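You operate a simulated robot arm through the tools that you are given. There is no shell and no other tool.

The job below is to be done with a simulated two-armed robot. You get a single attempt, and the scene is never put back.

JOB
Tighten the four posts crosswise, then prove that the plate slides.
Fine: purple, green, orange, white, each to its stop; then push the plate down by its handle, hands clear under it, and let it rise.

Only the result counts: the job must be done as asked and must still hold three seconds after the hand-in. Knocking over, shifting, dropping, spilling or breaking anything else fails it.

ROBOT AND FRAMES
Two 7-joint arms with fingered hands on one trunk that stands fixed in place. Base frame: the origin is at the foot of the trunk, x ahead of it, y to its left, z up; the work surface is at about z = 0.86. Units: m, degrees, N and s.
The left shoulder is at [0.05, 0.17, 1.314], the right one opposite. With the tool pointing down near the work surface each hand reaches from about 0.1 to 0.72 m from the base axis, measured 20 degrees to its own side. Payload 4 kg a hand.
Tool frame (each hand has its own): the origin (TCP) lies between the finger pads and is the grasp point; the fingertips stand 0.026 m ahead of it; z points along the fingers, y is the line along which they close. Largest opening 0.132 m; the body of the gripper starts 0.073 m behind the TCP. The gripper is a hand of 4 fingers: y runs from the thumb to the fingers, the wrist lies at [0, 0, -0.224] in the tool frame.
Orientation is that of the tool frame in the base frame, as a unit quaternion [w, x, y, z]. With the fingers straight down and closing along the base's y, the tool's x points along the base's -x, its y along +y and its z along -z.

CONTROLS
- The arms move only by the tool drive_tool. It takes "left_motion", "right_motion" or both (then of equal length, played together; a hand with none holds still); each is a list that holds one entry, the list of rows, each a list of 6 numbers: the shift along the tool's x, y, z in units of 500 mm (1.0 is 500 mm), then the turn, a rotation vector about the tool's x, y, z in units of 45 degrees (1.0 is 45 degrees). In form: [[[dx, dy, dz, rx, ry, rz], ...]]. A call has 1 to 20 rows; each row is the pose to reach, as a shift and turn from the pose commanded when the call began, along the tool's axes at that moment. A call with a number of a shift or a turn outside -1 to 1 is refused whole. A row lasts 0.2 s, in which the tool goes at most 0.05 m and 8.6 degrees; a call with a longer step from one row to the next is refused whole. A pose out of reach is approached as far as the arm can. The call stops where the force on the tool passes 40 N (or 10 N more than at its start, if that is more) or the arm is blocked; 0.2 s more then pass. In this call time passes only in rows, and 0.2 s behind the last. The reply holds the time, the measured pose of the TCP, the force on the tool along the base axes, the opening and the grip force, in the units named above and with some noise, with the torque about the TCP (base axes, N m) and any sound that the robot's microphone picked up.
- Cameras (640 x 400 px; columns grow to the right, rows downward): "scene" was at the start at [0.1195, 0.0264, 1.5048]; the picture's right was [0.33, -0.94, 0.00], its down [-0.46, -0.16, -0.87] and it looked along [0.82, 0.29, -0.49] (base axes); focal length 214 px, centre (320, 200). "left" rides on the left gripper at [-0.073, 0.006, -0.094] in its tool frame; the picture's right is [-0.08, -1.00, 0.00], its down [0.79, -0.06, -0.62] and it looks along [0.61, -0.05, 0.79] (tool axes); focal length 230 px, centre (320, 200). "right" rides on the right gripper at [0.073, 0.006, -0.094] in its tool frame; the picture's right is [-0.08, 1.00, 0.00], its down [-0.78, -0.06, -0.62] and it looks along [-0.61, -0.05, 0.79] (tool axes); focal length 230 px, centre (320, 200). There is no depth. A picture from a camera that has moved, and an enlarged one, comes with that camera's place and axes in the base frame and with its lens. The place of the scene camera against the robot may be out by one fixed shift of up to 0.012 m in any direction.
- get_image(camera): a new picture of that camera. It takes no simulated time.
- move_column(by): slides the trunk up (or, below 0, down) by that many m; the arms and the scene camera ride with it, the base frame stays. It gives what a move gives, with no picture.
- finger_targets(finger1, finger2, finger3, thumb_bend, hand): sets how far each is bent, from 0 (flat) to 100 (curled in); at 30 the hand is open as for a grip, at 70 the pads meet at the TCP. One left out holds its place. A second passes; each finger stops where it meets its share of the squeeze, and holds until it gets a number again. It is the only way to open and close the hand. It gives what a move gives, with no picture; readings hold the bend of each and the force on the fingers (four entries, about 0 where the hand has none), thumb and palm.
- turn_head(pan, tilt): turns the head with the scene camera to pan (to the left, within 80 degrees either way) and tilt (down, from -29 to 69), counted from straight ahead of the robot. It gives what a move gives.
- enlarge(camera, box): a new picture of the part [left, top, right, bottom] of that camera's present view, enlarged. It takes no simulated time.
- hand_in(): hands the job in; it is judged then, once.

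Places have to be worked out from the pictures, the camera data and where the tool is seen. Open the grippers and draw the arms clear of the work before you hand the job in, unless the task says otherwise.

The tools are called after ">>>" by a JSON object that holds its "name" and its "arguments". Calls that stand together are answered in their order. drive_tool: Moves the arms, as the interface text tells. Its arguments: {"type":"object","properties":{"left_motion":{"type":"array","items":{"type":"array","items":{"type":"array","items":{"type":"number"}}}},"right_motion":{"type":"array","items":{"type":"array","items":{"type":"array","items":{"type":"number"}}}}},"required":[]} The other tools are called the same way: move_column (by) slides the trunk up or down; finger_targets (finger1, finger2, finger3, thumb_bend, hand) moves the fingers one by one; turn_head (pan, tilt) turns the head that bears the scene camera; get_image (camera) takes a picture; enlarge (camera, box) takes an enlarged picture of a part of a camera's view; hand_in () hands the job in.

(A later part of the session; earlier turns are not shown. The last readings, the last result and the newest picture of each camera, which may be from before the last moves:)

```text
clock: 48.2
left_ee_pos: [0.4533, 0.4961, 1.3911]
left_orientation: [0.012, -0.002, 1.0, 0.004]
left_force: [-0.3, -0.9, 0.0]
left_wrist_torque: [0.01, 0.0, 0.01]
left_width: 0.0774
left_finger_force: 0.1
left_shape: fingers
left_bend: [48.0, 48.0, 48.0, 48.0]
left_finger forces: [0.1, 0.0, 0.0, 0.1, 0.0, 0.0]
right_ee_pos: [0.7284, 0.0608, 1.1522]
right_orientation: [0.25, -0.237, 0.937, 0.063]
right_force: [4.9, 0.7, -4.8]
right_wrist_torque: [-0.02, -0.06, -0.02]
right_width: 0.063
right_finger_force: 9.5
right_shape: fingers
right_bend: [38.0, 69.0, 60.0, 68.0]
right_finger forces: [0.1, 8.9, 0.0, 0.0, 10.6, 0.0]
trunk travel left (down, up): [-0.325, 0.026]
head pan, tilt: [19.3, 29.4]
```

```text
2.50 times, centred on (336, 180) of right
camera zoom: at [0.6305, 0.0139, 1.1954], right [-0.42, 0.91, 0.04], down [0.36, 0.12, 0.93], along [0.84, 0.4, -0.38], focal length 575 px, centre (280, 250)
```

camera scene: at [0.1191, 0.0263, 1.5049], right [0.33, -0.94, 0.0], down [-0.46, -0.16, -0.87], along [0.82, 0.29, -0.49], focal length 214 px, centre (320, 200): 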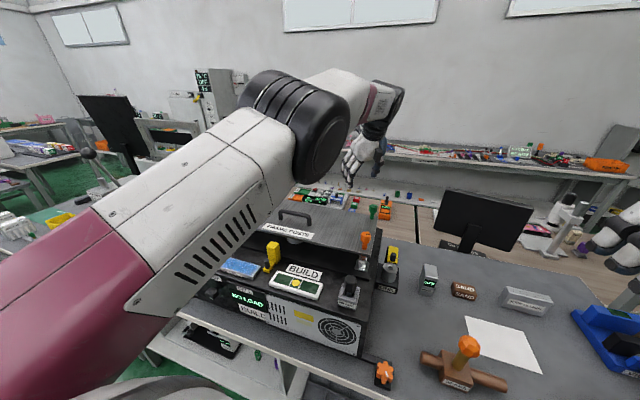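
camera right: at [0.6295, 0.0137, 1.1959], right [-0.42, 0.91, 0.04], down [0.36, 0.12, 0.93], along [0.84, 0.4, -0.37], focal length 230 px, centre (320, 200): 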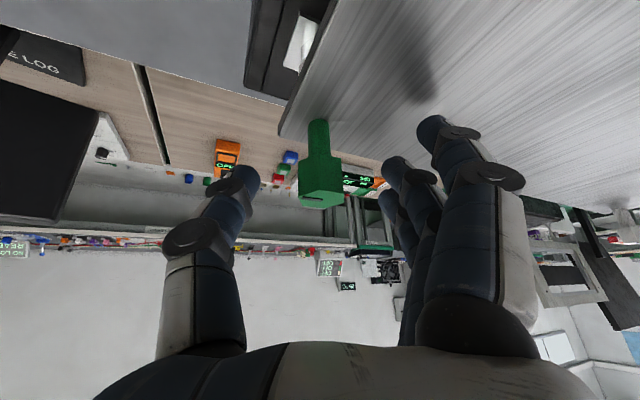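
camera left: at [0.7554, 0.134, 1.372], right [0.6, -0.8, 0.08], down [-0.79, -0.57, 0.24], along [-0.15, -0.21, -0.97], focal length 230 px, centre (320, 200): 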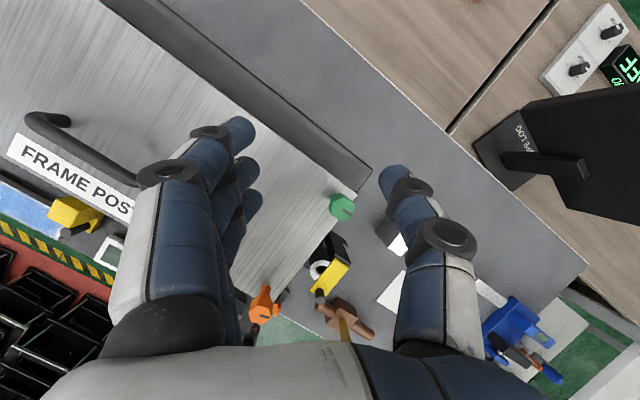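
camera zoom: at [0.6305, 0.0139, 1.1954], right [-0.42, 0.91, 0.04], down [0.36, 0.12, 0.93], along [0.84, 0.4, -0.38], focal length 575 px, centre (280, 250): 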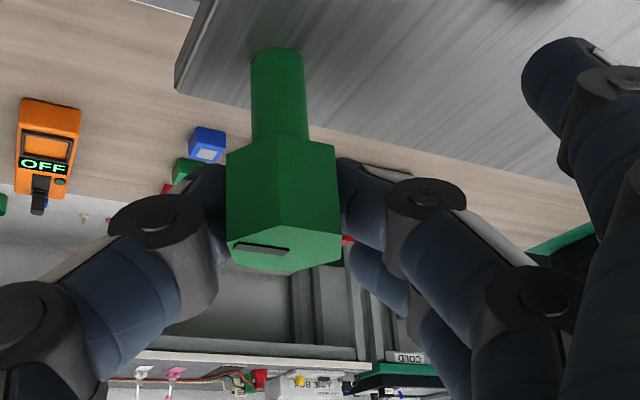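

Gripped on the flats. I turn 16° clockwise about the vertical (tilted tool: rotation split on x and z) and check the mark.

>>> {"name": "drive_tool", "arguments": {"right_motion": [[[0, 0, 0, 0.05, 0, 0.0866], [0, 0, 0, 0.1, 0, 0.1732], [0, 0, 0, 0.15, 0, 0.2598], [0, 0, 0, 0.2, 0, 0.3464]]]}}

>>> {"name": "enlarge", "arguments": {"camera": "right", "box": [224, 100, 448, 260]}}

>>> {"name": "enlarge", "arguments": {"camera": "scene", "box": [340, 180, 420, 260]}}

```text
clock: 49.4
left_ee_pos: [0.4542, 0.4965, 1.3911]
left_orientation: [0.012, -0.002, 1.0, 0.005]
left_force: [1.3, 0.0, -0.3]
left_wrist_torque: [-0.03, 0.02, 0.0]
left_width: 0.0771
left_finger_force: 0.1
left_shape: fingers
left_bend: [48.0, 48.0, 48.0, 48.0]
left_finger forces: [0.0, 0.0, 0.0, 0.0, 0.0, 0.0]
right_ee_pos: [0.7481, 0.0238, 1.169]
right_orientation: [0.265, -0.053, 0.962, 0.031]
right_force: [0.0, 0.0, -0.5]
right_wrist_torque: [0.0, 0.03, 0.03]
right_width: 0.0534
right_finger_force: 0.1
right_shape: fingers
right_bend: [38.0, 70.0, 60.0, 75.0]
right_finger forces: [0.1, 0.0, 0.0, 0.0, 0.0, 0.0]
trunk travel left (down, up): [-0.325, 0.026]
head pan, tilt: [19.3, 29.4]
stopped in row 4 (right hand): the arm was blocked; the commanded pose is now the measured one
```

```text
2.50 times, centred on (336, 180) of right
camera zoom: at [0.638, 0.0152, 1.2122], right [-0.05, 1.0, 0.07], down [0.37, -0.05, 0.93], along [0.93, 0.08, -0.36], focal length 575 px, centre (280, 250)
```

zoom: 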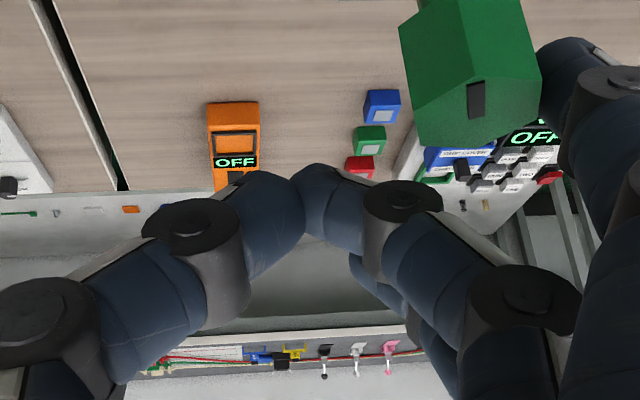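

```text
5.00 times, centred on (380, 220) of scene
camera zoom: at [0.1201, 0.0269, 1.5047], right [0.33, -0.94, 0.0], down [-0.46, -0.16, -0.87], along [0.82, 0.29, -0.49], focal length 1072 px, centre (20, 100)
```

zoom: 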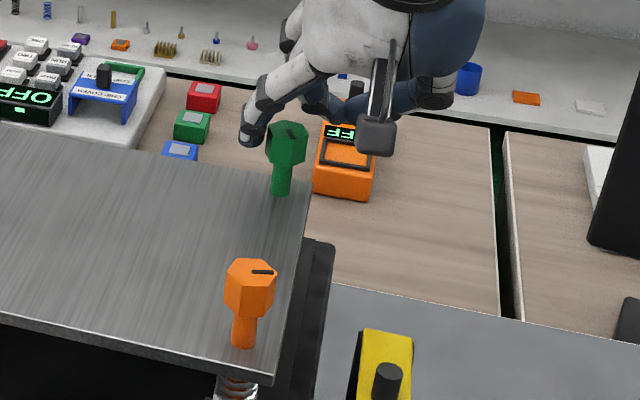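

The arm hit a limit in the wrist and the hand jumped off the head. I inspect green's state before moving anything.

>>> {"name": "enlarge", "arguments": {"camera": "scene", "box": [355, 190, 395, 222]}}

>>> {"name": "enlarge", "arguments": {"camera": "right", "box": [370, 80, 450, 170]}}

>>> {"name": "get_image", "arguments": {"camera": "right"}}

>>> {"name": "get_image", "arguments": {"camera": "scene"}}

```text
12.50 times, centred on (375, 206) of scene
camera zoom: at [0.1201, 0.0269, 1.5047], right [0.33, -0.94, 0.0], down [-0.46, -0.16, -0.87], along [0.82, 0.29, -0.49], focal length 2681 px, centre (-368, 125)
```

zoom: 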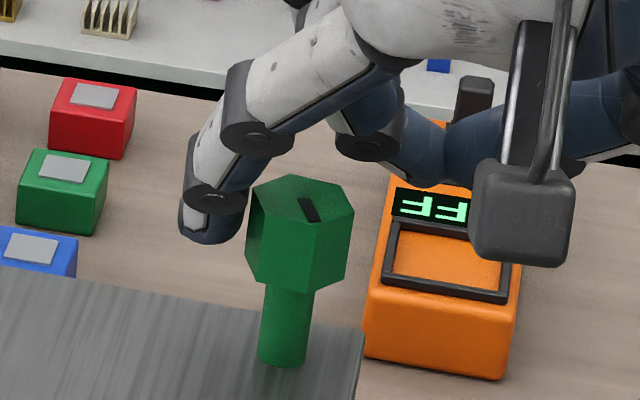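

```text
4.44 times, centred on (410, 125) of right
camera zoom: at [0.638, 0.0152, 1.2122], right [-0.05, 1.0, 0.07], down [0.37, -0.05, 0.93], along [0.93, 0.08, -0.36], focal length 1022 px, centre (-80, 533)
```

zoom: 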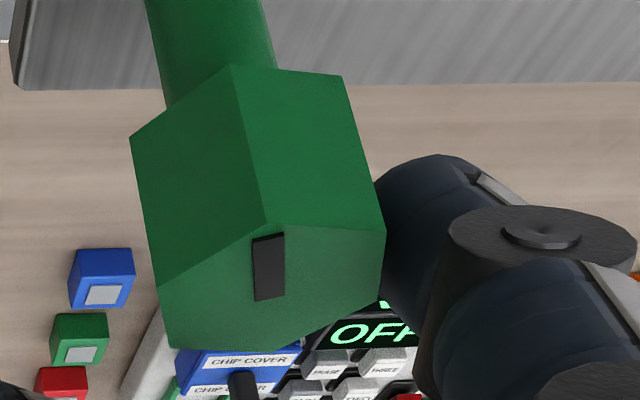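

```text
taken
camera right: at [0.638, 0.0152, 1.2122], right [-0.05, 1.0, 0.07], down [0.37, -0.05, 0.93], along [0.93, 0.08, -0.36], focal length 230 px, centre (320, 200)
```

right: 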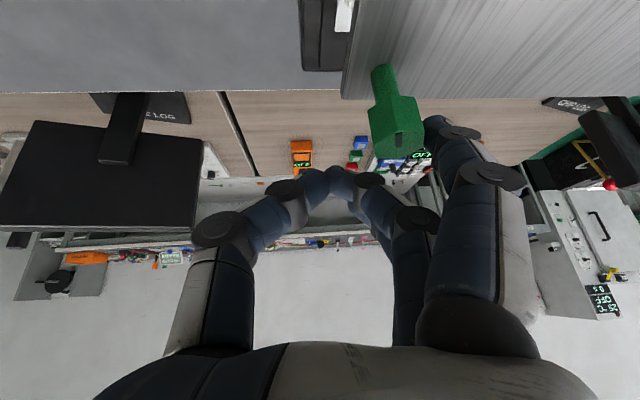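

```text
taken
camera scene: at [0.1201, 0.0269, 1.5047], right [0.33, -0.94, 0.0], down [-0.46, -0.16, -0.87], along [0.82, 0.29, -0.49], focal length 214 px, centre (320, 200)
```

scene: 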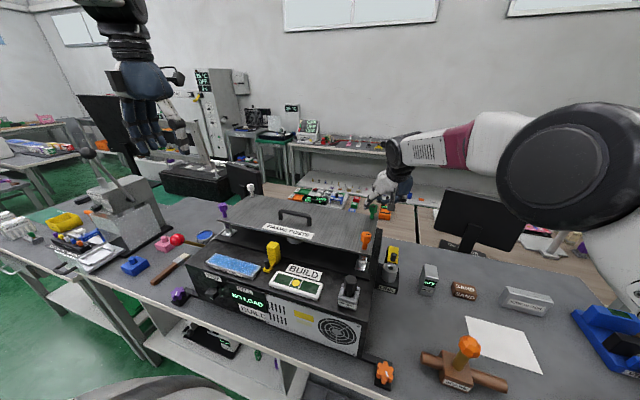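

Green's mark now reads about −150…−157°, so the post turned ~60° clockwise as the arm reconfigured, and then the grip came off; nothing else moved. I lift straight up to free the hand.

>>> {"name": "drive_tool", "arguments": {"right_motion": [[[-0.027, 0.002, -0.046, 0, 0, 0], [-0.055, 0.003, -0.091, 0, 0, 0], [-0.082, 0.005, -0.137, 0, 0, 0], [-0.11, 0.006, -0.18, 0, 0, 0]]]}}

>>> {"name": "get_image", "arguments": {"camera": "right"}}

>>> {"name": "enlarge", "arguments": {"camera": "scene", "box": [355, 190, 395, 222]}}

```text
clock: 50.4
left_ee_pos: [0.4522, 0.4944, 1.3921]
left_orientation: [0.012, -0.002, 1.0, 0.004]
left_force: [-0.4, -0.2, -0.1]
left_wrist_torque: [0.02, -0.02, -0.03]
left_width: 0.0772
left_finger_force: 0.1
left_shape: fingers
left_bend: [48.0, 48.0, 48.0, 48.0]
left_finger forces: [0.0, 0.0, 0.1, 0.1, 0.0, 0.0]
right_ee_pos: [0.7464, 0.0223, 1.2779]
right_orientation: [0.266, -0.053, 0.962, 0.033]
right_force: [0.6, 0.5, -1.0]
right_wrist_torque: [-0.04, 0.0, 0.0]
right_width: 0.0532
right_finger_force: 0.0
right_shape: fingers
right_bend: [38.0, 70.0, 60.0, 75.0]
right_finger forces: [0.0, 0.0, 0.0, 0.1, 0.0, 0.0]
trunk travel left (down, up): [-0.325, 0.026]
head pan, tilt: [19.3, 29.4]
```

```text
taken
camera right: at [0.6372, 0.0143, 1.3199], right [-0.05, 1.0, 0.07], down [0.36, -0.05, 0.93], along [0.93, 0.08, -0.36], focal length 230 px, centre (320, 200)
```

right: 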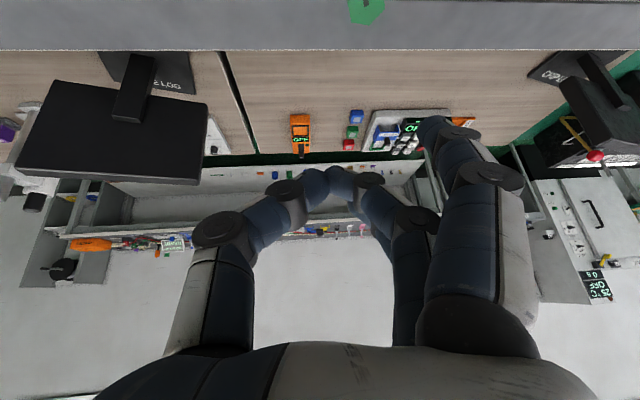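

```text
12.50 times, centred on (375, 206) of scene
camera zoom: at [0.1193, 0.0262, 1.5048], right [0.33, -0.94, 0.0], down [-0.46, -0.16, -0.87], along [0.82, 0.29, -0.49], focal length 2681 px, centre (-368, 125)
```

zoom: 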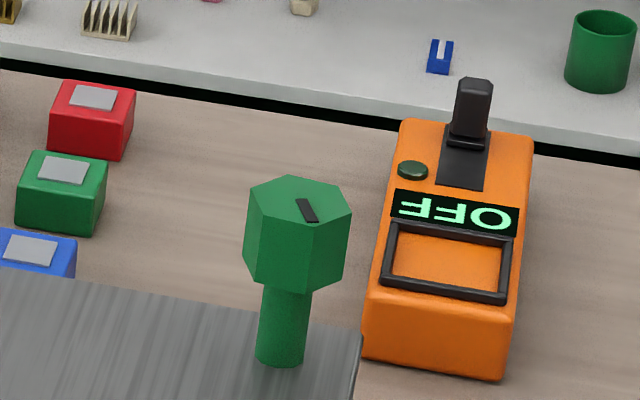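

Green's mark reads −150° cleanly. In free air above it I test whether the arm can now move over the post in this configuration (α≈8°).

>>> {"name": "drive_tool", "arguments": {"right_motion": [[[0.008, 0.02, 0.002, 0, 0, 0], [0.016, 0.041, 0.003, 0, 0, 0], [0.024, 0.062, 0.005, 0, 0, 0], [0.032, 0.083, 0.007, 0, 0, 0]]]}}

>>> {"name": "get_image", "arguments": {"camera": "scene"}}

```text
clock: 51.6
left_ee_pos: [0.4532, 0.4951, 1.3922]
left_orientation: [0.013, -0.001, 1.0, 0.005]
left_force: [-0.4, -0.3, -0.3]
left_wrist_torque: [0.03, 0.0, -0.01]
left_width: 0.0771
left_finger_force: 0.0
left_shape: fingers
left_bend: [48.0, 48.0, 48.0, 48.0]
left_finger forces: [0.1, 0.0, 0.1, 0.0, 0.1, 0.0]
right_ee_pos: [0.7497, 0.0198, 1.2793]
right_orientation: [0.269, -0.016, 0.962, 0.044]
right_force: [-0.2, 0.5, 0.0]
right_wrist_torque: [0.03, 0.0, 0.02]
right_width: 0.0535
right_finger_force: 0.1
right_shape: fingers
right_bend: [38.0, 70.0, 60.0, 75.0]
right_finger forces: [0.0, 0.0, 0.0, 0.0, 0.1, 0.1]
trunk travel left (down, up): [-0.325, 0.026]
head pan, tilt: [19.3, 29.4]
stopped in row 4 (right hand): the arm was blocked; the commanded pose is now the measured one
```

```text
taken
camera scene: at [0.1197, 0.0259, 1.5048], right [0.33, -0.94, 0.0], down [-0.46, -0.16, -0.87], along [0.82, 0.29, -0.49], focal length 214 px, centre (320, 200)
```

scene: 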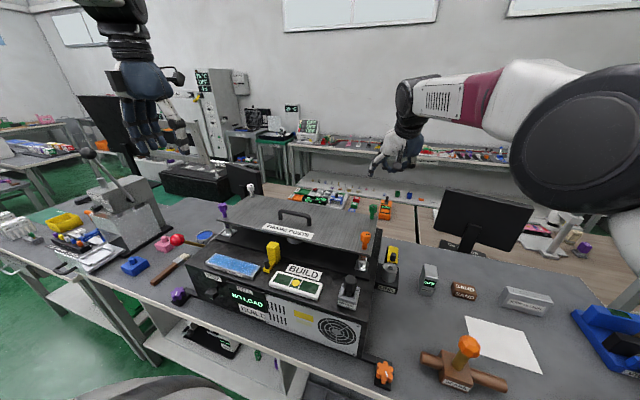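

The shoulder can't swing further inward at this reach. A steeper tilt (45°) brings the wrist nearer the body; I back off a little and reorient to θ=45°, α=28° in free air.

>>> {"name": "drive_tool", "arguments": {"right_motion": [[[0.02, 0.006, -0.021, -0.053, -0.055, -0.099], [0.04, 0.012, -0.042, -0.107, -0.111, -0.198], [0.06, 0.018, -0.063, -0.16, -0.166, -0.296], [0.08, 0.025, -0.084, -0.214, -0.222, -0.395], [0.099, 0.031, -0.104, -0.267, -0.277, -0.494]]]}}

>>> {"name": "finger_targets", "arguments": {"hand": "right", "finger1": 38, "finger2": 48, "finger3": 48, "thumb_bend": 48}}

```text
clock: 52.8
left_ee_pos: [0.452, 0.4945, 1.3921]
left_orientation: [0.013, -0.002, 1.0, 0.004]
left_force: [-0.1, 0.1, -0.3]
left_wrist_torque: [0.01, -0.05, 0.02]
left_width: 0.0771
left_finger_force: 0.2
left_shape: fingers
left_bend: [48.0, 48.0, 48.0, 48.0]
left_finger forces: [0.0, 0.0, 0.1, 0.0, 0.1, 0.1]
right_ee_pos: [0.6767, 0.0354, 1.2976]
right_orientation: [0.37, -0.229, 0.896, 0.093]
right_force: [1.1, -0.9, -0.5]
right_wrist_torque: [0.04, 0.02, 0.0]
right_width: 0.0534
right_finger_force: 0.0
right_shape: fingers
right_bend: [38.0, 70.0, 60.0, 75.0]
right_finger forces: [0.0, 0.1, 0.1, 0.0, 0.0, 0.0]
trunk travel left (down, up): [-0.325, 0.026]
head pan, tilt: [19.3, 29.4]
```

```text
clock: 53.8
left_ee_pos: [0.4527, 0.4946, 1.3919]
left_orientation: [0.013, -0.002, 1.0, 0.005]
left_force: [-0.8, 0.1, 0.4]
left_wrist_torque: [-0.01, -0.01, 0.04]
left_width: 0.0771
left_finger_force: 0.1
left_shape: fingers
left_bend: [48.0, 48.0, 48.0, 48.0]
left_finger forces: [0.0, 0.0, 0.2, 0.0, 0.1, 0.0]
right_ee_pos: [0.6776, 0.0368, 1.2982]
right_orientation: [0.369, -0.227, 0.896, 0.092]
right_force: [-0.1, 0.6, -0.3]
right_wrist_torque: [-0.02, 0.0, 0.02]
right_width: 0.093
right_finger_force: 0.0
right_shape: fingers
right_bend: [38.0, 48.0, 48.0, 48.0]
right_finger forces: [0.0, 0.0, 0.1, 0.0, 0.0, 0.0]
trunk travel left (down, up): [-0.325, 0.026]
head pan, tilt: [19.3, 29.4]
```

Pose reached. I move over green at z≈1.25 along the tool axis, then test in air a 30° clockwise turn about the vertical.

>>> {"name": "drive_tool", "arguments": {"right_motion": [[[-0.005, -0.001, 0.05, 0, 0, 0], [-0.01, -0.002, 0.1, 0, 0, 0], [-0.014, -0.003, 0.15, 0, 0, 0]]]}}

>>> {"name": "drive_tool", "arguments": {"right_motion": [[[0, 0, 0, 0.094, 0, 0.094], [0, 0, 0, 0.189, 0, 0.189], [0, 0, 0, 0.283, 0, 0.283], [0, 0, 0, 0.377, 0, 0.377], [0, 0, 0, 0.471, 0, 0.471]]]}}

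```text
clock: 54.6
left_ee_pos: [0.454, 0.4954, 1.3917]
left_orientation: [0.013, -0.001, 1.0, 0.005]
left_force: [-0.1, -0.2, -0.4]
left_wrist_torque: [-0.03, 0.0, -0.03]
left_width: 0.0773
left_finger_force: 0.2
left_shape: fingers
left_bend: [48.0, 48.0, 48.0, 48.0]
left_finger forces: [0.0, 0.0, 0.0, 0.0, 0.0, 0.1]
right_ee_pos: [0.7291, 0.0626, 1.2493]
right_orientation: [0.368, -0.228, 0.897, 0.092]
right_force: [0.6, 0.6, -0.1]
right_wrist_torque: [0.0, -0.01, 0.02]
right_width: 0.0931
right_finger_force: 0.0
right_shape: fingers
right_bend: [38.0, 48.0, 48.0, 48.0]
right_finger forces: [0.0, 0.0, 0.1, 0.1, 0.0, 0.1]
trunk travel left (down, up): [-0.325, 0.026]
head pan, tilt: [19.3, 29.4]
```

```text
clock: 56.0
left_ee_pos: [0.4524, 0.4953, 1.3928]
left_orientation: [0.013, -0.002, 1.0, 0.004]
left_force: [-0.8, -0.2, -0.2]
left_wrist_torque: [0.0, -0.03, 0.0]
left_width: 0.0771
left_finger_force: 0.0
left_shape: fingers
left_bend: [48.0, 48.0, 48.0, 48.0]
left_finger forces: [0.1, 0.0, 0.0, 0.1, 0.0, 0.0]
right_ee_pos: [0.7507, 0.0112, 1.2771]
right_orientation: [0.386, 0.06, 0.92, 0.009]
right_force: [-0.5, -0.8, -0.1]
right_wrist_torque: [0.01, -0.02, 0.01]
right_width: 0.0933
right_finger_force: 0.0
right_shape: fingers
right_bend: [38.0, 48.0, 48.0, 48.0]
right_finger forces: [0.1, 0.1, 0.1, 0.0, 0.0, 0.1]
trunk travel left (down, up): [-0.325, 0.026]
head pan, tilt: [19.3, 29.4]
stopped in row 5 (right hand): the arm was blocked; the commanded pose is now the measured one
```

Again blocked inward: the right shoulder limit is at about 17–19° azimuth here. The left hand, however, suits green when tilted the other way (pads along 58°→28°, wrist nearer y≈0.12). I withdraw the right hand upright to its side.

>>> {"name": "drive_tool", "arguments": {"right_motion": [[[0.02, -0.035, -0.07, 0, 0.1, 0], [0.045, -0.08, -0.14, 0, 0.2, 0], [0.07, -0.125, -0.21, 0, 0.3, 0], [0.097, -0.17, -0.28, 0, 0.42, 0], [0.125, -0.215, -0.35, 0, 0.54, 0], [0.152, -0.26, -0.42, 0, 0.66, 0], [0.18, -0.305, -0.49, 0, 0.78, 0], [0.207, -0.35, -0.555, 0, 0.88, 0], [0.233, -0.388, -0.613, 0, 0.98, 0]]]}}

>>> {"name": "get_image", "arguments": {"camera": "scene"}}

```text
clock: 58.0
left_ee_pos: [0.4518, 0.4941, 1.3919]
left_orientation: [0.013, -0.002, 1.0, 0.005]
left_force: [0.3, 0.1, -0.1]
left_wrist_torque: [-0.02, -0.02, 0.05]
left_width: 0.0773
left_finger_force: 0.0
left_shape: fingers
left_bend: [48.0, 48.0, 48.0, 48.0]
left_finger forces: [0.0, 0.0, 0.0, 0.0, 0.0, 0.0]
right_ee_pos: [0.4296, -0.1548, 1.3955]
right_orientation: [0.012, 0.05, 0.998, 0.028]
right_force: [0.0, 0.1, -0.6]
right_wrist_torque: [-0.03, 0.0, 0.02]
right_width: 0.0931
right_finger_force: 0.2
right_shape: fingers
right_bend: [38.0, 48.0, 48.0, 48.0]
right_finger forces: [0.0, 0.1, 0.0, 0.0, 0.0, 0.0]
trunk travel left (down, up): [-0.325, 0.026]
head pan, tilt: [19.3, 29.4]
```

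```text
taken
camera scene: at [0.1188, 0.0256, 1.5049], right [0.33, -0.94, 0.0], down [-0.46, -0.16, -0.87], along [0.82, 0.29, -0.49], focal length 214 px, centre (320, 200)
```

scene: 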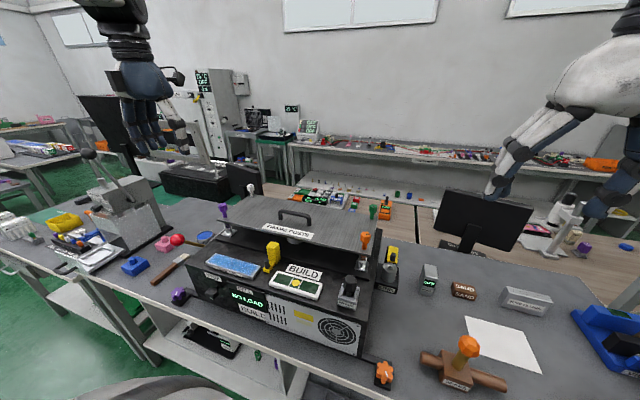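

The right hand is parked. I bring the left hand over to (0.60, 0.20, 1.36) with yaw set so that the pads run along 58°.

>>> {"name": "drive_tool", "arguments": {"left_motion": [[[-0.042, -0.084, 0.009, 0, 0, 0.1], [-0.085, -0.168, 0.018, 0, 0, 0.2], [-0.127, -0.252, 0.027, 0, 0, 0.3], [-0.169, -0.336, 0.037, 0, 0, 0.4], [-0.211, -0.42, 0.046, 0, 0, 0.5], [-0.254, -0.504, 0.055, 0, 0, 0.61], [-0.296, -0.588, 0.064, 0, 0, 0.711]]]}}

>>> {"name": "finger_targets", "arguments": {"hand": "left", "finger1": 48, "finger2": 48, "finger3": 38, "thumb_bend": 48}}

```text
clock: 59.6
left_ee_pos: [0.6047, 0.2012, 1.3607]
left_orientation: [0.011, 0.274, 0.961, 0.009]
left_force: [0.2, -0.1, 0.0]
left_wrist_torque: [0.04, 0.04, 0.01]
left_width: 0.0771
left_finger_force: 0.0
left_shape: fingers
left_bend: [48.0, 48.0, 48.0, 48.0]
left_finger forces: [0.0, 0.1, 0.0, 0.1, 0.0, 0.0]
right_ee_pos: [0.4316, -0.1554, 1.3957]
right_orientation: [0.012, 0.049, 0.998, 0.028]
right_force: [-0.3, 0.4, -0.5]
right_wrist_torque: [0.01, 0.03, -0.01]
right_width: 0.0933
right_finger_force: 0.1
right_shape: fingers
right_bend: [38.0, 48.0, 48.0, 48.0]
right_finger forces: [0.0, 0.0, 0.1, 0.0, 0.0, 0.0]
trunk travel left (down, up): [-0.325, 0.026]
head pan, tilt: [19.3, 29.4]
```

```text
clock: 60.6
left_ee_pos: [0.6044, 0.2023, 1.3608]
left_orientation: [0.011, 0.274, 0.962, 0.008]
left_force: [0.5, 0.2, 0.3]
left_wrist_torque: [0.02, 0.02, 0.04]
left_width: 0.0769
left_finger_force: 0.1
left_shape: fingers
left_bend: [48.0, 48.0, 38.0, 48.0]
left_finger forces: [0.0, 0.0, 0.0, 0.0, 0.0, 0.0]
right_ee_pos: [0.4294, -0.1546, 1.3947]
right_orientation: [0.011, 0.05, 0.998, 0.028]
right_force: [-0.8, -0.4, -1.0]
right_wrist_torque: [0.0, -0.03, 0.01]
right_width: 0.0932
right_finger_force: 0.0
right_shape: fingers
right_bend: [38.0, 48.0, 48.0, 48.0]
right_finger forces: [0.0, 0.0, 0.0, 0.0, 0.0, 0.1]
trunk travel left (down, up): [-0.325, 0.026]
head pan, tilt: [19.3, 29.4]
```

Yaw is right (pads along 58°). Now I tilt 32° outward (azimuth −32°) while moving over green at z≈1.26.

>>> {"name": "drive_tool", "arguments": {"left_motion": [[[-0.03, -0.012, 0.02, 0, -0.13, 0], [-0.09, -0.03, 0.055, 0, -0.26, 0], [-0.155, -0.05, 0.095, 0, -0.39, 0], [-0.22, -0.07, 0.13, 0, -0.51, 0], [-0.29, -0.09, 0.168, 0, -0.62, 0], [-0.357, -0.11, 0.205, 0, -0.711, 0]]]}}

>>> {"name": "get_image", "arguments": {"camera": "left"}}

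>>> {"name": "enlarge", "arguments": {"camera": "scene", "box": [280, 100, 440, 250]}}

```text
clock: 62.0
left_ee_pos: [0.7296, 0.0621, 1.2593]
left_orientation: [0.276, 0.266, 0.921, -0.068]
left_force: [0.5, 0.6, -0.3]
left_wrist_torque: [0.0, 0.03, 0.01]
left_width: 0.0774
left_finger_force: 0.1
left_shape: fingers
left_bend: [48.0, 48.0, 38.0, 48.0]
left_finger forces: [0.0, 0.0, 0.1, 0.0, 0.0, 0.0]
right_ee_pos: [0.4328, -0.1551, 1.3955]
right_orientation: [0.012, 0.05, 0.998, 0.029]
right_force: [0.3, 0.3, 1.2]
right_wrist_torque: [0.04, 0.0, -0.03]
right_width: 0.0932
right_finger_force: 0.1
right_shape: fingers
right_bend: [38.0, 48.0, 48.0, 48.0]
right_finger forces: [0.1, 0.0, 0.1, 0.0, 0.0, 0.1]
trunk travel left (down, up): [-0.325, 0.026]
head pan, tilt: [19.3, 29.4]
```

```text
taken
camera left: at [0.7396, 0.0589, 1.3768], right [-0.47, -0.88, 0.02], down [-0.88, 0.47, 0.09], along [-0.09, 0.02, -1.0], focal length 230 px, centre (320, 200)
```

left: 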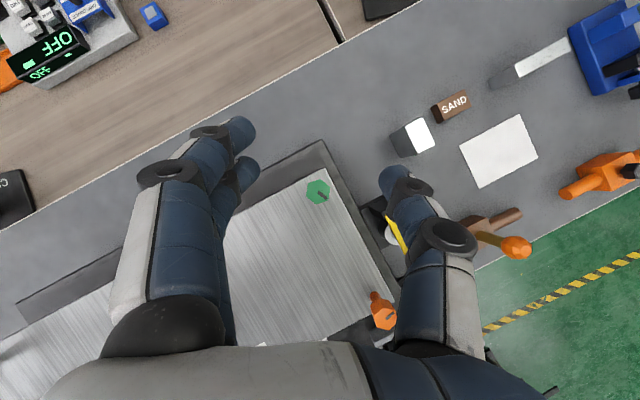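

```text
2.67 times, centred on (360, 175) of scene
camera zoom: at [0.1203, 0.0259, 1.5047], right [0.33, -0.94, 0.0], down [-0.46, -0.16, -0.87], along [0.82, 0.29, -0.49], focal length 572 px, centre (213, 267)
```

zoom: 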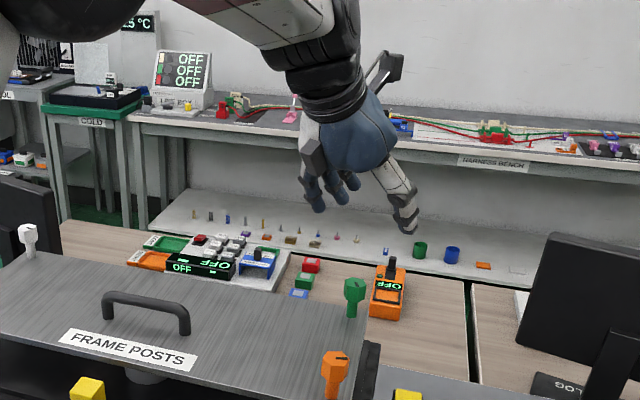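

Reached: the camera looks straight down on green. I test the needed clockwise turn in air first (30°), to be sure the arm can do it.

>>> {"name": "drive_tool", "arguments": {"left_motion": [[[0, 0, 0, 0.065, 0, 0.1], [0, 0, 0, 0.13, 0, 0.2], [0, 0, 0, 0.194, 0, 0.3], [0, 0, 0, 0.26, 0, 0.4], [0, 0, 0, 0.325, 0, 0.5], [0, 0, 0, 0.39, 0, 0.6]]]}}

>>> {"name": "enlarge", "arguments": {"camera": "left", "box": [280, 160, 360, 220]}}

```text
clock: 63.4
left_ee_pos: [0.7282, 0.062, 1.2589]
left_orientation: [0.24, 0.512, 0.812, -0.141]
left_force: [-0.5, 0.1, -0.1]
left_wrist_torque: [-0.05, 0.0, 0.0]
left_width: 0.0775
left_finger_force: 0.0
left_shape: fingers
left_bend: [48.0, 48.0, 38.0, 48.0]
left_finger forces: [0.1, 0.0, 0.0, 0.0, 0.0, 0.0]
right_ee_pos: [0.4304, -0.1555, 1.3961]
right_orientation: [0.012, 0.049, 0.998, 0.028]
right_force: [0.0, 0.3, -0.2]
right_wrist_torque: [0.0, 0.03, -0.04]
right_width: 0.0932
right_finger_force: 0.0
right_shape: fingers
right_bend: [38.0, 48.0, 48.0, 48.0]
right_finger forces: [0.0, 0.1, 0.0, 0.0, 0.1, 0.0]
trunk travel left (down, up): [-0.325, 0.026]
head pan, tilt: [19.3, 29.4]
```

```text
6.67 times, centred on (320, 190) of left
camera zoom: at [0.7366, 0.0529, 1.3773], right [-0.87, -0.49, 0.02], down [-0.49, 0.87, 0.1], along [-0.07, 0.08, -0.99], focal length 1534 px, centre (320, 267)
```

zoom: 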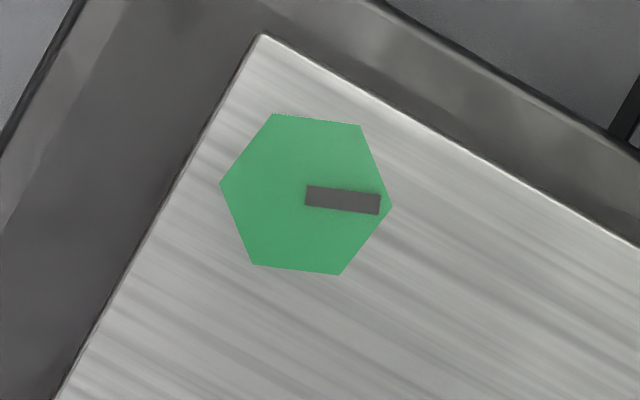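

The turn works in air. Green's mark is at −158°, centre (0.728, 0.063). I turn back to pads along 52° and lower to z≈1.20.

>>> {"name": "drive_tool", "arguments": {"left_motion": [[[0.013, 0, 0.02, -0.062, 0, -0.097], [0.026, 0, 0.039, -0.124, 0, -0.195], [0.039, 0, 0.059, -0.187, 0, -0.292], [0.052, 0, 0.078, -0.249, 0, -0.39], [0.065, 0, 0.098, -0.311, 0, -0.487]]]}}

>>> {"name": "get_image", "arguments": {"camera": "left"}}

>>> {"name": "enlarge", "arguments": {"camera": "left", "box": [272, 150, 368, 222]}}

```text
clock: 64.6
left_ee_pos: [0.7297, 0.0635, 1.2016]
left_orientation: [0.27, 0.314, 0.906, -0.084]
left_force: [-0.2, 0.2, 0.6]
left_wrist_torque: [0.0, 0.02, 0.01]
left_width: 0.0773
left_finger_force: 0.0
left_shape: fingers
left_bend: [48.0, 48.0, 38.0, 48.0]
left_finger forces: [0.0, 0.0, 0.1, 0.0, 0.0, 0.0]
right_ee_pos: [0.4303, -0.1555, 1.3946]
right_orientation: [0.012, 0.05, 0.998, 0.029]
right_force: [-1.1, 1.0, 0.0]
right_wrist_torque: [0.04, 0.01, -0.01]
right_width: 0.0934
right_finger_force: 0.0
right_shape: fingers
right_bend: [38.0, 48.0, 48.0, 48.0]
right_finger forces: [0.0, 0.1, 0.0, 0.0, 0.1, 0.0]
trunk travel left (down, up): [-0.325, 0.026]
head pan, tilt: [19.3, 29.4]
```

```text
taken
camera left: at [0.7394, 0.0601, 1.3193], right [-0.56, -0.83, 0.02], down [-0.82, 0.56, 0.09], along [-0.09, 0.03, -1.0], focal length 230 px, centre (320, 200)
```

left: 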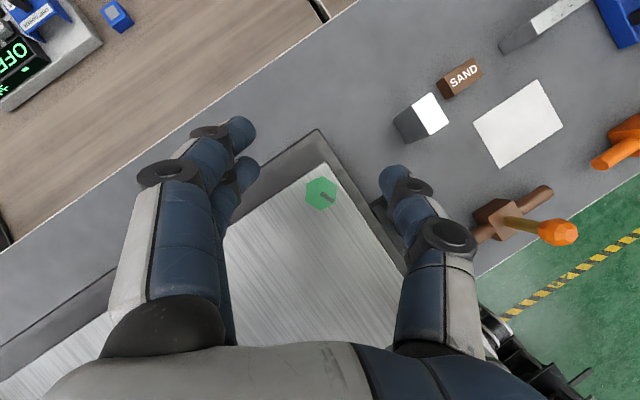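

```text
5.56 times, centred on (320, 186) of left
camera zoom: at [0.7394, 0.0601, 1.3193], right [-0.56, -0.83, 0.02], down [-0.82, 0.56, 0.09], along [-0.09, 0.03, -1.0], focal length 1278 px, centre (320, 278)
```

zoom: 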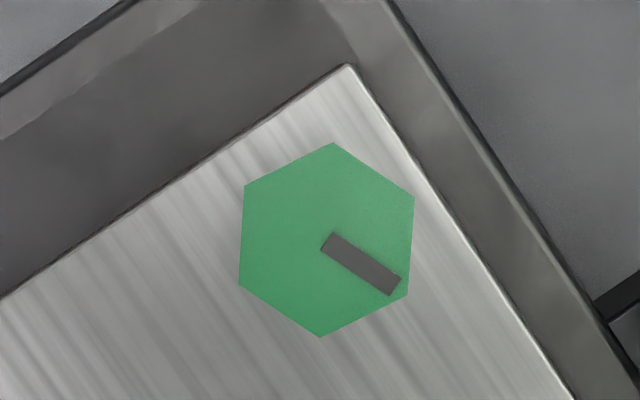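

Aligned with the flats; the head lies ~2.5 mm toward the thumb. I correct that and descend vertically to TCP z≈1.152.

>>> {"name": "drive_tool", "arguments": {"left_motion": [[[0.018, -0.003, 0.028, 0, 0, 0], [0.036, -0.005, 0.056, 0, 0, 0], [0.053, -0.005, 0.0836, 0, 0, 0]]]}}

>>> {"name": "enlarge", "arguments": {"camera": "left", "box": [224, 120, 448, 260]}}

>>> {"name": "enlarge", "arguments": {"camera": "scene", "box": [320, 150, 420, 250]}}

```text
clock: 65.4
left_ee_pos: [0.7281, 0.0625, 1.1528]
left_orientation: [0.269, 0.315, 0.906, -0.083]
left_force: [1.1, 0.2, 0.8]
left_wrist_torque: [-0.04, 0.0, 0.01]
left_width: 0.0774
left_finger_force: 0.0
left_shape: fingers
left_bend: [48.0, 48.0, 38.0, 48.0]
left_finger forces: [0.0, 0.1, 0.1, 0.0, 0.1, 0.0]
right_ee_pos: [0.429, -0.1553, 1.3951]
right_orientation: [0.012, 0.049, 0.998, 0.028]
right_force: [-0.1, 0.7, 0.2]
right_wrist_torque: [-0.02, 0.0, 0.03]
right_width: 0.0932
right_finger_force: 0.0
right_shape: fingers
right_bend: [38.0, 48.0, 48.0, 48.0]
right_finger forces: [0.0, 0.1, 0.0, 0.0, 0.1, 0.1]
trunk travel left (down, up): [-0.325, 0.026]
head pan, tilt: [19.3, 29.4]
```

```text
2.86 times, centred on (336, 190) of left
camera zoom: at [0.7391, 0.0589, 1.2695], right [-0.56, -0.83, 0.02], down [-0.82, 0.56, 0.09], along [-0.09, 0.03, -1.0], focal length 657 px, centre (274, 229)
```

zoom: 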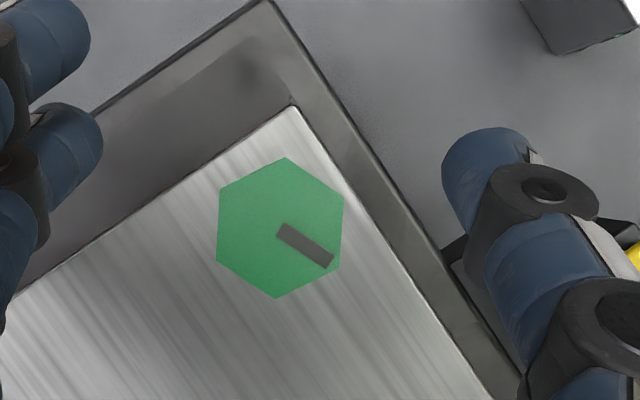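

```text
4.00 times, centred on (370, 200) of scene
camera zoom: at [0.1199, 0.0264, 1.5048], right [0.33, -0.94, 0.0], down [-0.46, -0.16, -0.87], along [0.82, 0.29, -0.49], focal length 858 px, centre (120, 200)
```

zoom: 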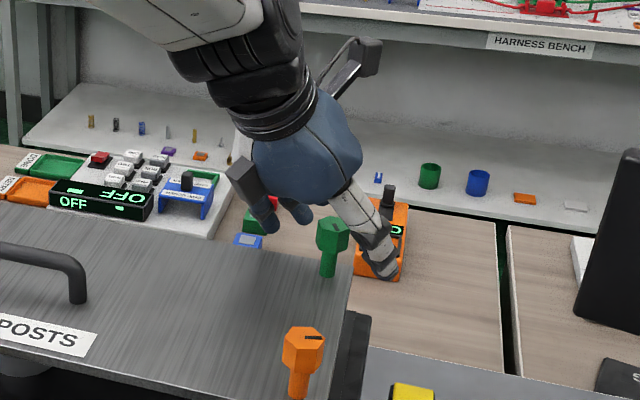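

The head is centred. I close finger 2 and thumb with the balanced squeeze.

>>> {"name": "finger_targets", "arguments": {"hand": "left", "finger1": 60, "finger2": 95, "thumb_bend": 76}}

>>> {"name": "enlarge", "arguments": {"camera": "left", "box": [224, 120, 448, 260]}}

```text
clock: 66.4
left_ee_pos: [0.7274, 0.0607, 1.1516]
left_orientation: [0.27, 0.315, 0.906, -0.084]
left_force: [0.4, -6.6, -5.1]
left_wrist_torque: [-0.08, -0.01, -0.01]
left_width: 0.0306
left_finger_force: 10.7
left_shape: fingers
left_bend: [60.0, 70.0, 38.0, 68.0]
left_finger forces: [0.1, 8.2, 0.1, 0.0, 13.4, 0.0]
right_ee_pos: [0.4309, -0.1554, 1.3941]
right_orientation: [0.012, 0.049, 0.998, 0.029]
right_force: [-0.4, 0.6, 0.2]
right_wrist_torque: [-0.01, 0.02, 0.0]
right_width: 0.0933
right_finger_force: 0.1
right_shape: fingers
right_bend: [38.0, 48.0, 48.0, 48.0]
right_finger forces: [0.0, 0.1, 0.1, 0.0, 0.0, 0.0]
trunk travel left (down, up): [-0.325, 0.026]
head pan, tilt: [19.3, 29.4]
```

```text
2.86 times, centred on (336, 190) of left
camera zoom: at [0.7392, 0.0576, 1.2692], right [-0.56, -0.83, 0.02], down [-0.82, 0.56, 0.09], along [-0.09, 0.03, -1.0], focal length 657 px, centre (274, 229)
```

zoom: 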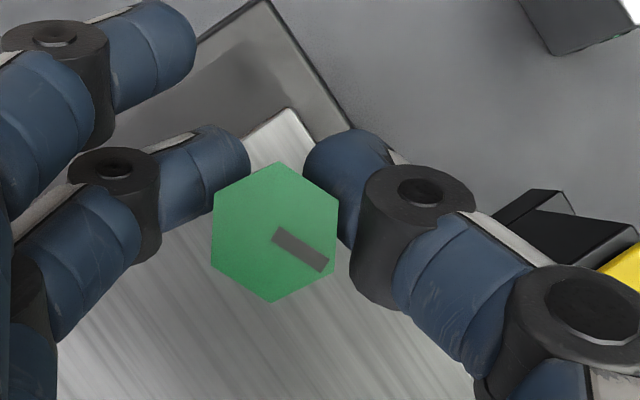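

Gripped. I turn clockwise 20° about the vertical in 4° rows.

>>> {"name": "drive_tool", "arguments": {"left_motion": [[[0, 0, 0, 0.048, 0, 0.075], [0, 0, 0, 0.096, 0, 0.15], [0, 0, 0, 0.144, 0, 0.225], [0, 0, 0, 0.192, 0, 0.3], [0, 0, 0, 0.239, 0, 0.375]]]}}

>>> {"name": "enlarge", "arguments": {"camera": "left", "box": [224, 120, 448, 260]}}

```text
clock: 67.6
left_ee_pos: [0.728, 0.0605, 1.1521]
left_orientation: [0.249, 0.468, 0.838, -0.127]
left_force: [1.0, -6.6, -3.2]
left_wrist_torque: [-0.05, 0.02, 0.05]
left_width: 0.0311
left_finger_force: 11.1
left_shape: fingers
left_bend: [60.0, 71.0, 38.0, 68.0]
left_finger forces: [0.1, 8.7, 0.0, 0.1, 13.0, 0.0]
right_ee_pos: [0.4325, -0.1566, 1.3953]
right_orientation: [0.013, 0.049, 0.998, 0.028]
right_force: [-0.1, -0.7, 0.1]
right_wrist_torque: [0.0, -0.08, -0.02]
right_width: 0.0931
right_finger_force: 0.1
right_shape: fingers
right_bend: [38.0, 48.0, 48.0, 48.0]
right_finger forces: [0.1, 0.0, 0.0, 0.1, 0.0, 0.0]
trunk travel left (down, up): [-0.325, 0.026]
head pan, tilt: [19.3, 29.4]
```

```text
2.86 times, centred on (336, 190) of left
camera zoom: at [0.7377, 0.053, 1.2691], right [-0.81, -0.58, 0.02], down [-0.58, 0.81, 0.1], along [-0.08, 0.07, -0.99], focal length 657 px, centre (274, 229)
```

zoom: 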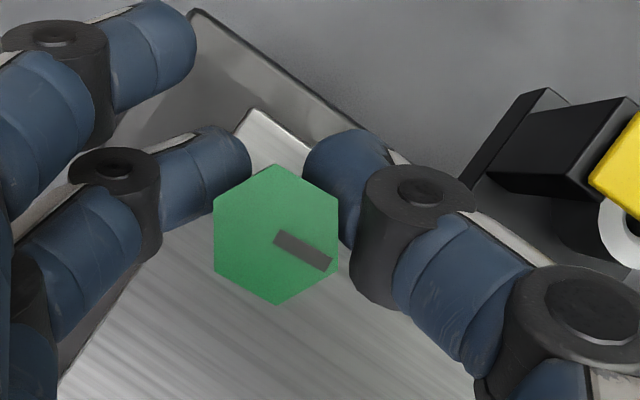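

Green follows (mark now about −170°), torque still low. I continue 16° more.

>>> {"name": "drive_tool", "arguments": {"left_motion": [[[0, 0, 0, 0.048, 0, 0.075], [0, 0, 0, 0.096, 0, 0.15], [0, 0, 0, 0.144, 0, 0.225], [0, 0, 0, 0.192, 0, 0.3]]]}}

>>> {"name": "enlarge", "arguments": {"camera": "left", "box": [224, 120, 448, 260]}}

```text
clock: 68.6
left_ee_pos: [0.7276, 0.0599, 1.1519]
left_orientation: [0.225, 0.581, 0.766, -0.16]
left_force: [5.2, -12.5, -2.1]
left_wrist_torque: [-0.14, -0.16, 0.18]
left_width: 0.0296
left_finger_force: 13.1
left_shape: fingers
left_bend: [60.0, 71.0, 38.0, 68.0]
left_finger forces: [0.0, 10.1, 0.0, 0.1, 16.0, 0.0]
right_ee_pos: [0.4315, -0.1571, 1.3938]
right_orientation: [0.013, 0.05, 0.998, 0.028]
right_force: [1.1, 0.5, -0.3]
right_wrist_torque: [0.01, 0.0, 0.02]
right_width: 0.0932
right_finger_force: 0.0
right_shape: fingers
right_bend: [38.0, 48.0, 48.0, 48.0]
right_finger forces: [0.1, 0.0, 0.0, 0.0, 0.1, 0.0]
trunk travel left (down, up): [-0.325, 0.026]
head pan, tilt: [19.3, 29.4]
```

```text
2.86 times, centred on (336, 190) of left
camera zoom: at [0.7352, 0.049, 1.269], right [-0.94, -0.34, 0.02], down [-0.33, 0.94, 0.1], along [-0.06, 0.09, -0.99], focal length 657 px, centre (274, 229)
```

zoom: 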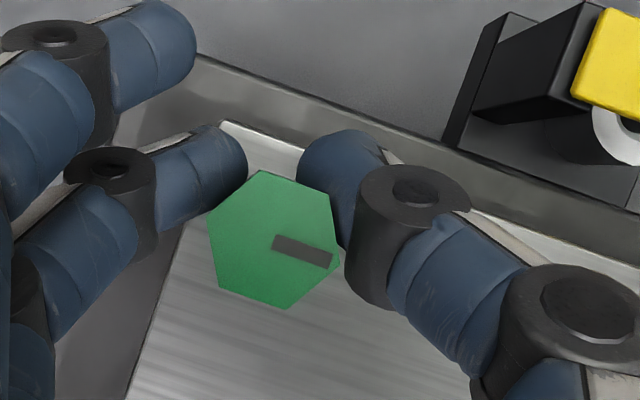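

Torque rose to 0.18 N m and the hex lags with its mark at −176.5°, same as purple's stop. One more 4° push to confirm.

>>> {"name": "drive_tool", "arguments": {"left_motion": [[[0, 0, 0, 0.024, 0, 0.0375], [0, 0, 0, 0.048, 0, 0.075]]]}}

>>> {"name": "enlarge", "arguments": {"camera": "left", "box": [224, 120, 448, 260]}}

```text
clock: 69.2
left_ee_pos: [0.7281, 0.059, 1.1517]
left_orientation: [0.219, 0.608, 0.744, -0.168]
left_force: [5.5, -17.0, -2.3]
left_wrist_torque: [-0.22, -0.15, 0.15]
left_width: 0.0288
left_finger_force: 12.1
left_shape: fingers
left_bend: [60.0, 71.0, 38.0, 68.0]
left_finger forces: [0.1, 8.9, 0.0, 0.0, 15.4, 0.0]
right_ee_pos: [0.4307, -0.1582, 1.3941]
right_orientation: [0.011, 0.049, 0.998, 0.029]
right_force: [0.6, -0.7, 0.5]
right_wrist_torque: [0.0, -0.01, 0.03]
right_width: 0.0934
right_finger_force: 0.0
right_shape: fingers
right_bend: [38.0, 48.0, 48.0, 48.0]
right_finger forces: [0.1, 0.0, 0.1, 0.0, 0.0, 0.0]
trunk travel left (down, up): [-0.325, 0.026]
head pan, tilt: [19.3, 29.4]
```

```text
2.86 times, centred on (336, 190) of left
camera zoom: at [0.7342, 0.0472, 1.2686], right [-0.96, -0.27, 0.03], down [-0.26, 0.96, 0.11], along [-0.05, 0.1, -0.99], focal length 657 px, centre (274, 229)
```

zoom: 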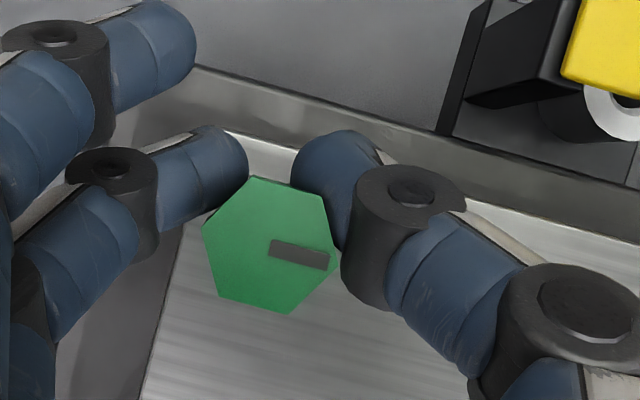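

Green holds at −177°: at its stop. I open and lift the left hand straight up.

>>> {"name": "finger_targets", "arguments": {"hand": "left", "finger1": 46, "finger2": 46, "finger3": 38, "thumb_bend": 46}}

>>> {"name": "drive_tool", "arguments": {"left_motion": [[[-0.043, 0, -0.067, 0, 0, 0], [-0.086, 0, -0.135, 0, 0, 0], [-0.13, 0, -0.202, 0, 0, 0]]]}}

>>> {"name": "get_image", "arguments": {"camera": "scene"}}

>>> {"name": "get_image", "arguments": {"camera": "left"}}

```text
clock: 70.2
left_ee_pos: [0.7275, 0.0617, 1.1514]
left_orientation: [0.219, 0.607, 0.745, -0.168]
left_force: [1.5, 0.5, -0.1]
left_wrist_torque: [-0.02, -0.01, -0.03]
left_width: 0.0832
left_finger_force: 0.0
left_shape: fingers
left_bend: [46.0, 46.0, 38.0, 46.0]
left_finger forces: [0.1, 0.0, 0.1, 0.0, 0.1, 0.0]
right_ee_pos: [0.4305, -0.1547, 1.395]
right_orientation: [0.012, 0.05, 0.998, 0.028]
right_force: [0.9, 0.3, 0.0]
right_wrist_torque: [0.01, -0.02, 0.01]
right_width: 0.0938
right_finger_force: 0.0
right_shape: fingers
right_bend: [38.0, 48.0, 48.0, 48.0]
right_finger forces: [0.0, 0.0, 0.1, 0.1, 0.1, 0.0]
trunk travel left (down, up): [-0.325, 0.026]
head pan, tilt: [19.3, 29.4]
```

```text
clock: 71.0
left_ee_pos: [0.7198, 0.0591, 1.2697]
left_orientation: [0.22, 0.607, 0.745, -0.168]
left_force: [-0.9, 0.4, 0.6]
left_wrist_torque: [0.03, 0.02, 0.01]
left_width: 0.0833
left_finger_force: 0.1
left_shape: fingers
left_bend: [46.0, 46.0, 38.0, 46.0]
left_finger forces: [0.1, 0.1, 0.0, 0.0, 0.0, 0.0]
left hand out of reach, approached as far as the arm can: row 3
right_ee_pos: [0.4301, -0.1551, 1.3948]
right_orientation: [0.012, 0.05, 0.998, 0.028]
right_force: [0.6, -0.3, -0.3]
right_wrist_torque: [0.02, -0.01, -0.01]
right_width: 0.0931
right_finger_force: 0.1
right_shape: fingers
right_bend: [38.0, 48.0, 48.0, 48.0]
right_finger forces: [0.0, 0.1, 0.0, 0.1, 0.0, 0.1]
trunk travel left (down, up): [-0.325, 0.026]
head pan, tilt: [19.3, 29.4]
```

```text
taken
camera scene: at [0.1191, 0.0258, 1.5048], right [0.33, -0.94, 0.0], down [-0.46, -0.16, -0.87], along [0.82, 0.29, -0.49], focal length 214 px, centre (320, 200)
```

scene: 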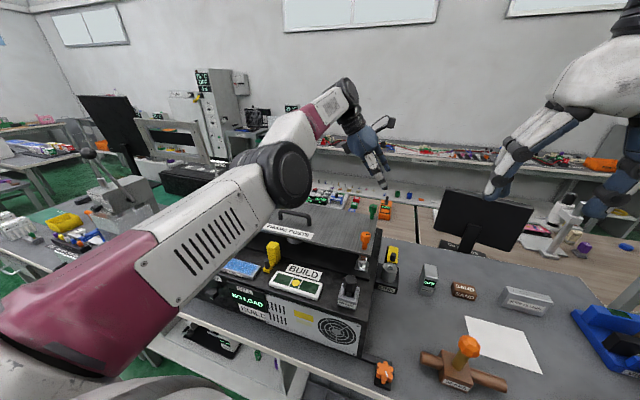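

```text
taken
camera left: at [0.7255, 0.0487, 1.3868], right [-0.96, -0.27, 0.03], down [-0.27, 0.96, 0.1], along [-0.05, 0.09, -0.99], focal length 230 px, centre (320, 200)
```

left: 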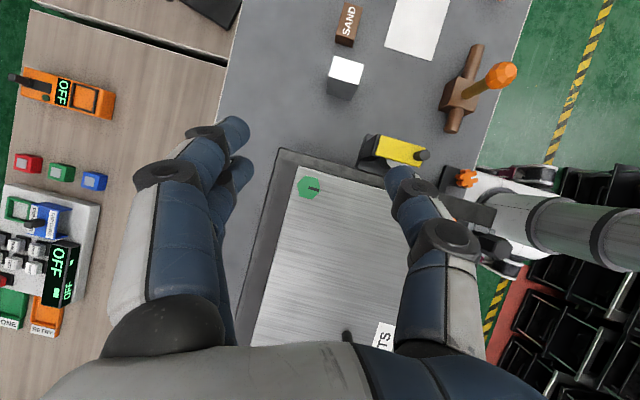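

Green's mark is fine and the hand is free. I move over orange (0.577, 0.062) at z≈1.28 and bring the tool upright to test if the left arm can work there straight down.

>>> {"name": "drive_tool", "arguments": {"left_motion": [[[0.009, -0.056, -0.011, 0, 0.14, 0], [0.018, -0.111, -0.022, 0, 0.28, 0], [0.027, -0.167, -0.034, 0, 0.42, 0], [0.036, -0.222, -0.045, 0, 0.56, 0], [0.045, -0.278, -0.056, 0, 0.711, 0]]]}}

>>> {"name": "drive_tool", "arguments": {"left_motion": [[[0, 0, 0, 0, 0, -0.16], [0, 0, 0, 0, 0, -0.33], [0, 0, 0, 0, 0, -0.5], [0, 0, 0, 0, 0, -0.66], [0, 0, 0, 0, 0, -0.83], [0, 0, 0, 0, 0, -1.0]]]}}

```text
clock: 72.2
left_ee_pos: [0.6477, 0.0421, 1.301]
left_orientation: [0.004, 0.63, 0.777, 0.006]
left_force: [0.4, -0.2, 0.5]
left_wrist_torque: [-0.04, 0.02, 0.0]
left_width: 0.0834
left_finger_force: 0.1
left_shape: fingers
left_bend: [46.0, 46.0, 38.0, 46.0]
left_finger forces: [0.1, 0.0, 0.0, 0.1, 0.0, 0.0]
left hand out of reach, approached as far as the arm can: row 1, 2, 3, 4, 5
right_ee_pos: [0.4304, -0.1529, 1.3958]
right_orientation: [0.012, 0.05, 0.998, 0.027]
right_force: [-0.3, 0.3, -0.4]
right_wrist_torque: [0.01, 0.03, -0.02]
right_width: 0.0933
right_finger_force: 0.0
right_shape: fingers
right_bend: [38.0, 48.0, 48.0, 48.0]
right_finger forces: [0.0, 0.0, 0.0, 0.0, 0.0, 0.0]
trunk travel left (down, up): [-0.325, 0.026]
head pan, tilt: [19.3, 29.4]
```

```text
clock: 73.6
left_ee_pos: [0.6483, 0.0402, 1.3043]
left_orientation: [0.007, 0.284, 0.959, 0.003]
left_force: [0.4, 0.1, -0.6]
left_wrist_torque: [-0.01, 0.01, 0.0]
left_width: 0.0834
left_finger_force: 0.1
left_shape: fingers
left_bend: [46.0, 46.0, 38.0, 46.0]
left_finger forces: [0.0, 0.0, 0.0, 0.0, 0.0, 0.1]
right_ee_pos: [0.4306, -0.1551, 1.3952]
right_orientation: [0.013, 0.049, 0.998, 0.028]
right_force: [-0.3, -0.5, 0.8]
right_wrist_torque: [0.02, 0.0, -0.01]
right_width: 0.0932
right_finger_force: 0.1
right_shape: fingers
right_bend: [38.0, 48.0, 48.0, 48.0]
right_finger forces: [0.0, 0.0, 0.1, 0.0, 0.0, 0.1]
trunk travel left (down, up): [-0.325, 0.026]
head pan, tilt: [19.3, 29.4]
```

The left arm is upright at (0.648, 0.040). I continue to above orange and turn the yaw further counterclockwise.

>>> {"name": "drive_tool", "arguments": {"left_motion": [[[0.024, -0.007, 0.014, 0, 0, -0.16], [0.048, -0.013, 0.029, 0, 0, -0.33], [0.071, -0.02, 0.043, 0, 0, -0.5], [0.095, -0.027, 0.057, 0, 0, -0.66], [0.119, -0.033, 0.072, 0, 0, -0.83], [0.143, -0.04, 0.086, 0, 0, -1.0]]]}}

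>>> {"name": "get_image", "arguments": {"camera": "left"}}

>>> {"name": "get_image", "arguments": {"camera": "scene"}}

```text
clock: 75.2
left_ee_pos: [0.6524, 0.0324, 1.2841]
left_orientation: [0.007, -0.14, 0.99, -0.011]
left_force: [0.3, 0.5, -0.5]
left_wrist_torque: [-0.02, 0.02, 0.03]
left_width: 0.0835
left_finger_force: 0.1
left_shape: fingers
left_bend: [46.0, 46.0, 38.0, 46.0]
left_finger forces: [0.0, 0.1, 0.0, 0.0, 0.0, 0.1]
left hand out of reach, approached as far as the arm can: row 1, 2, 3, 4, 5, 6
right_ee_pos: [0.4306, -0.1537, 1.3964]
right_orientation: [0.011, 0.05, 0.998, 0.027]
right_force: [-0.2, 0.6, 0.0]
right_wrist_torque: [0.04, 0.0, 0.0]
right_width: 0.0934
right_finger_force: 0.1
right_shape: fingers
right_bend: [38.0, 48.0, 48.0, 48.0]
right_finger forces: [0.0, 0.0, 0.0, 0.0, 0.1, 0.0]
trunk travel left (down, up): [-0.325, 0.026]
head pan, tilt: [19.3, 29.4]
stopped in row 6 (left hand): the arm was blocked; the commanded pose is now the measured one
```

```text
taken
camera left: at [0.7195, 0.0602, 1.376], right [0.35, -0.94, 0.02], down [-0.75, -0.26, 0.61], along [-0.57, -0.23, -0.79], focal length 230 px, centre (320, 200)
```

left: 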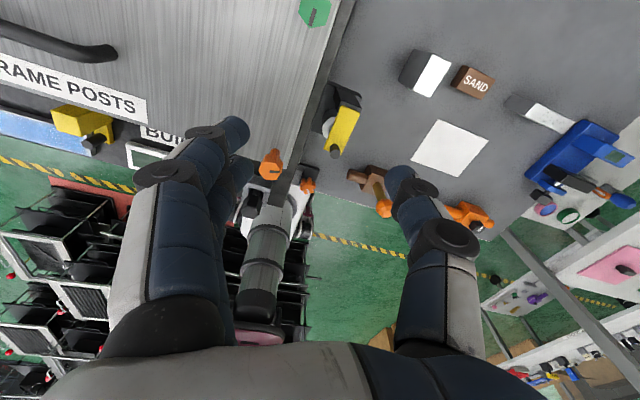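

```text
taken
camera scene: at [0.1197, 0.0271, 1.5048], right [0.33, -0.94, 0.0], down [-0.46, -0.16, -0.87], along [0.82, 0.29, -0.49], focal length 214 px, centre (320, 200)
```

scene: 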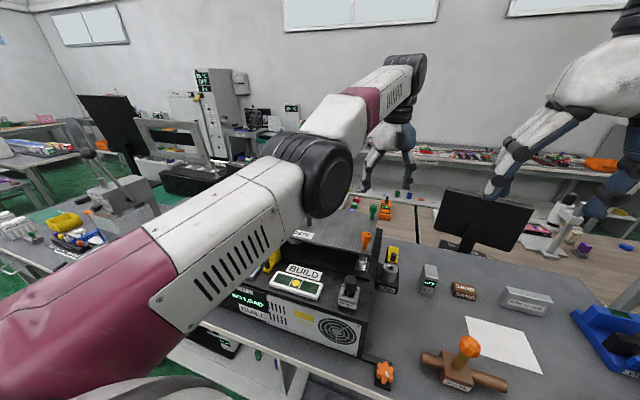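

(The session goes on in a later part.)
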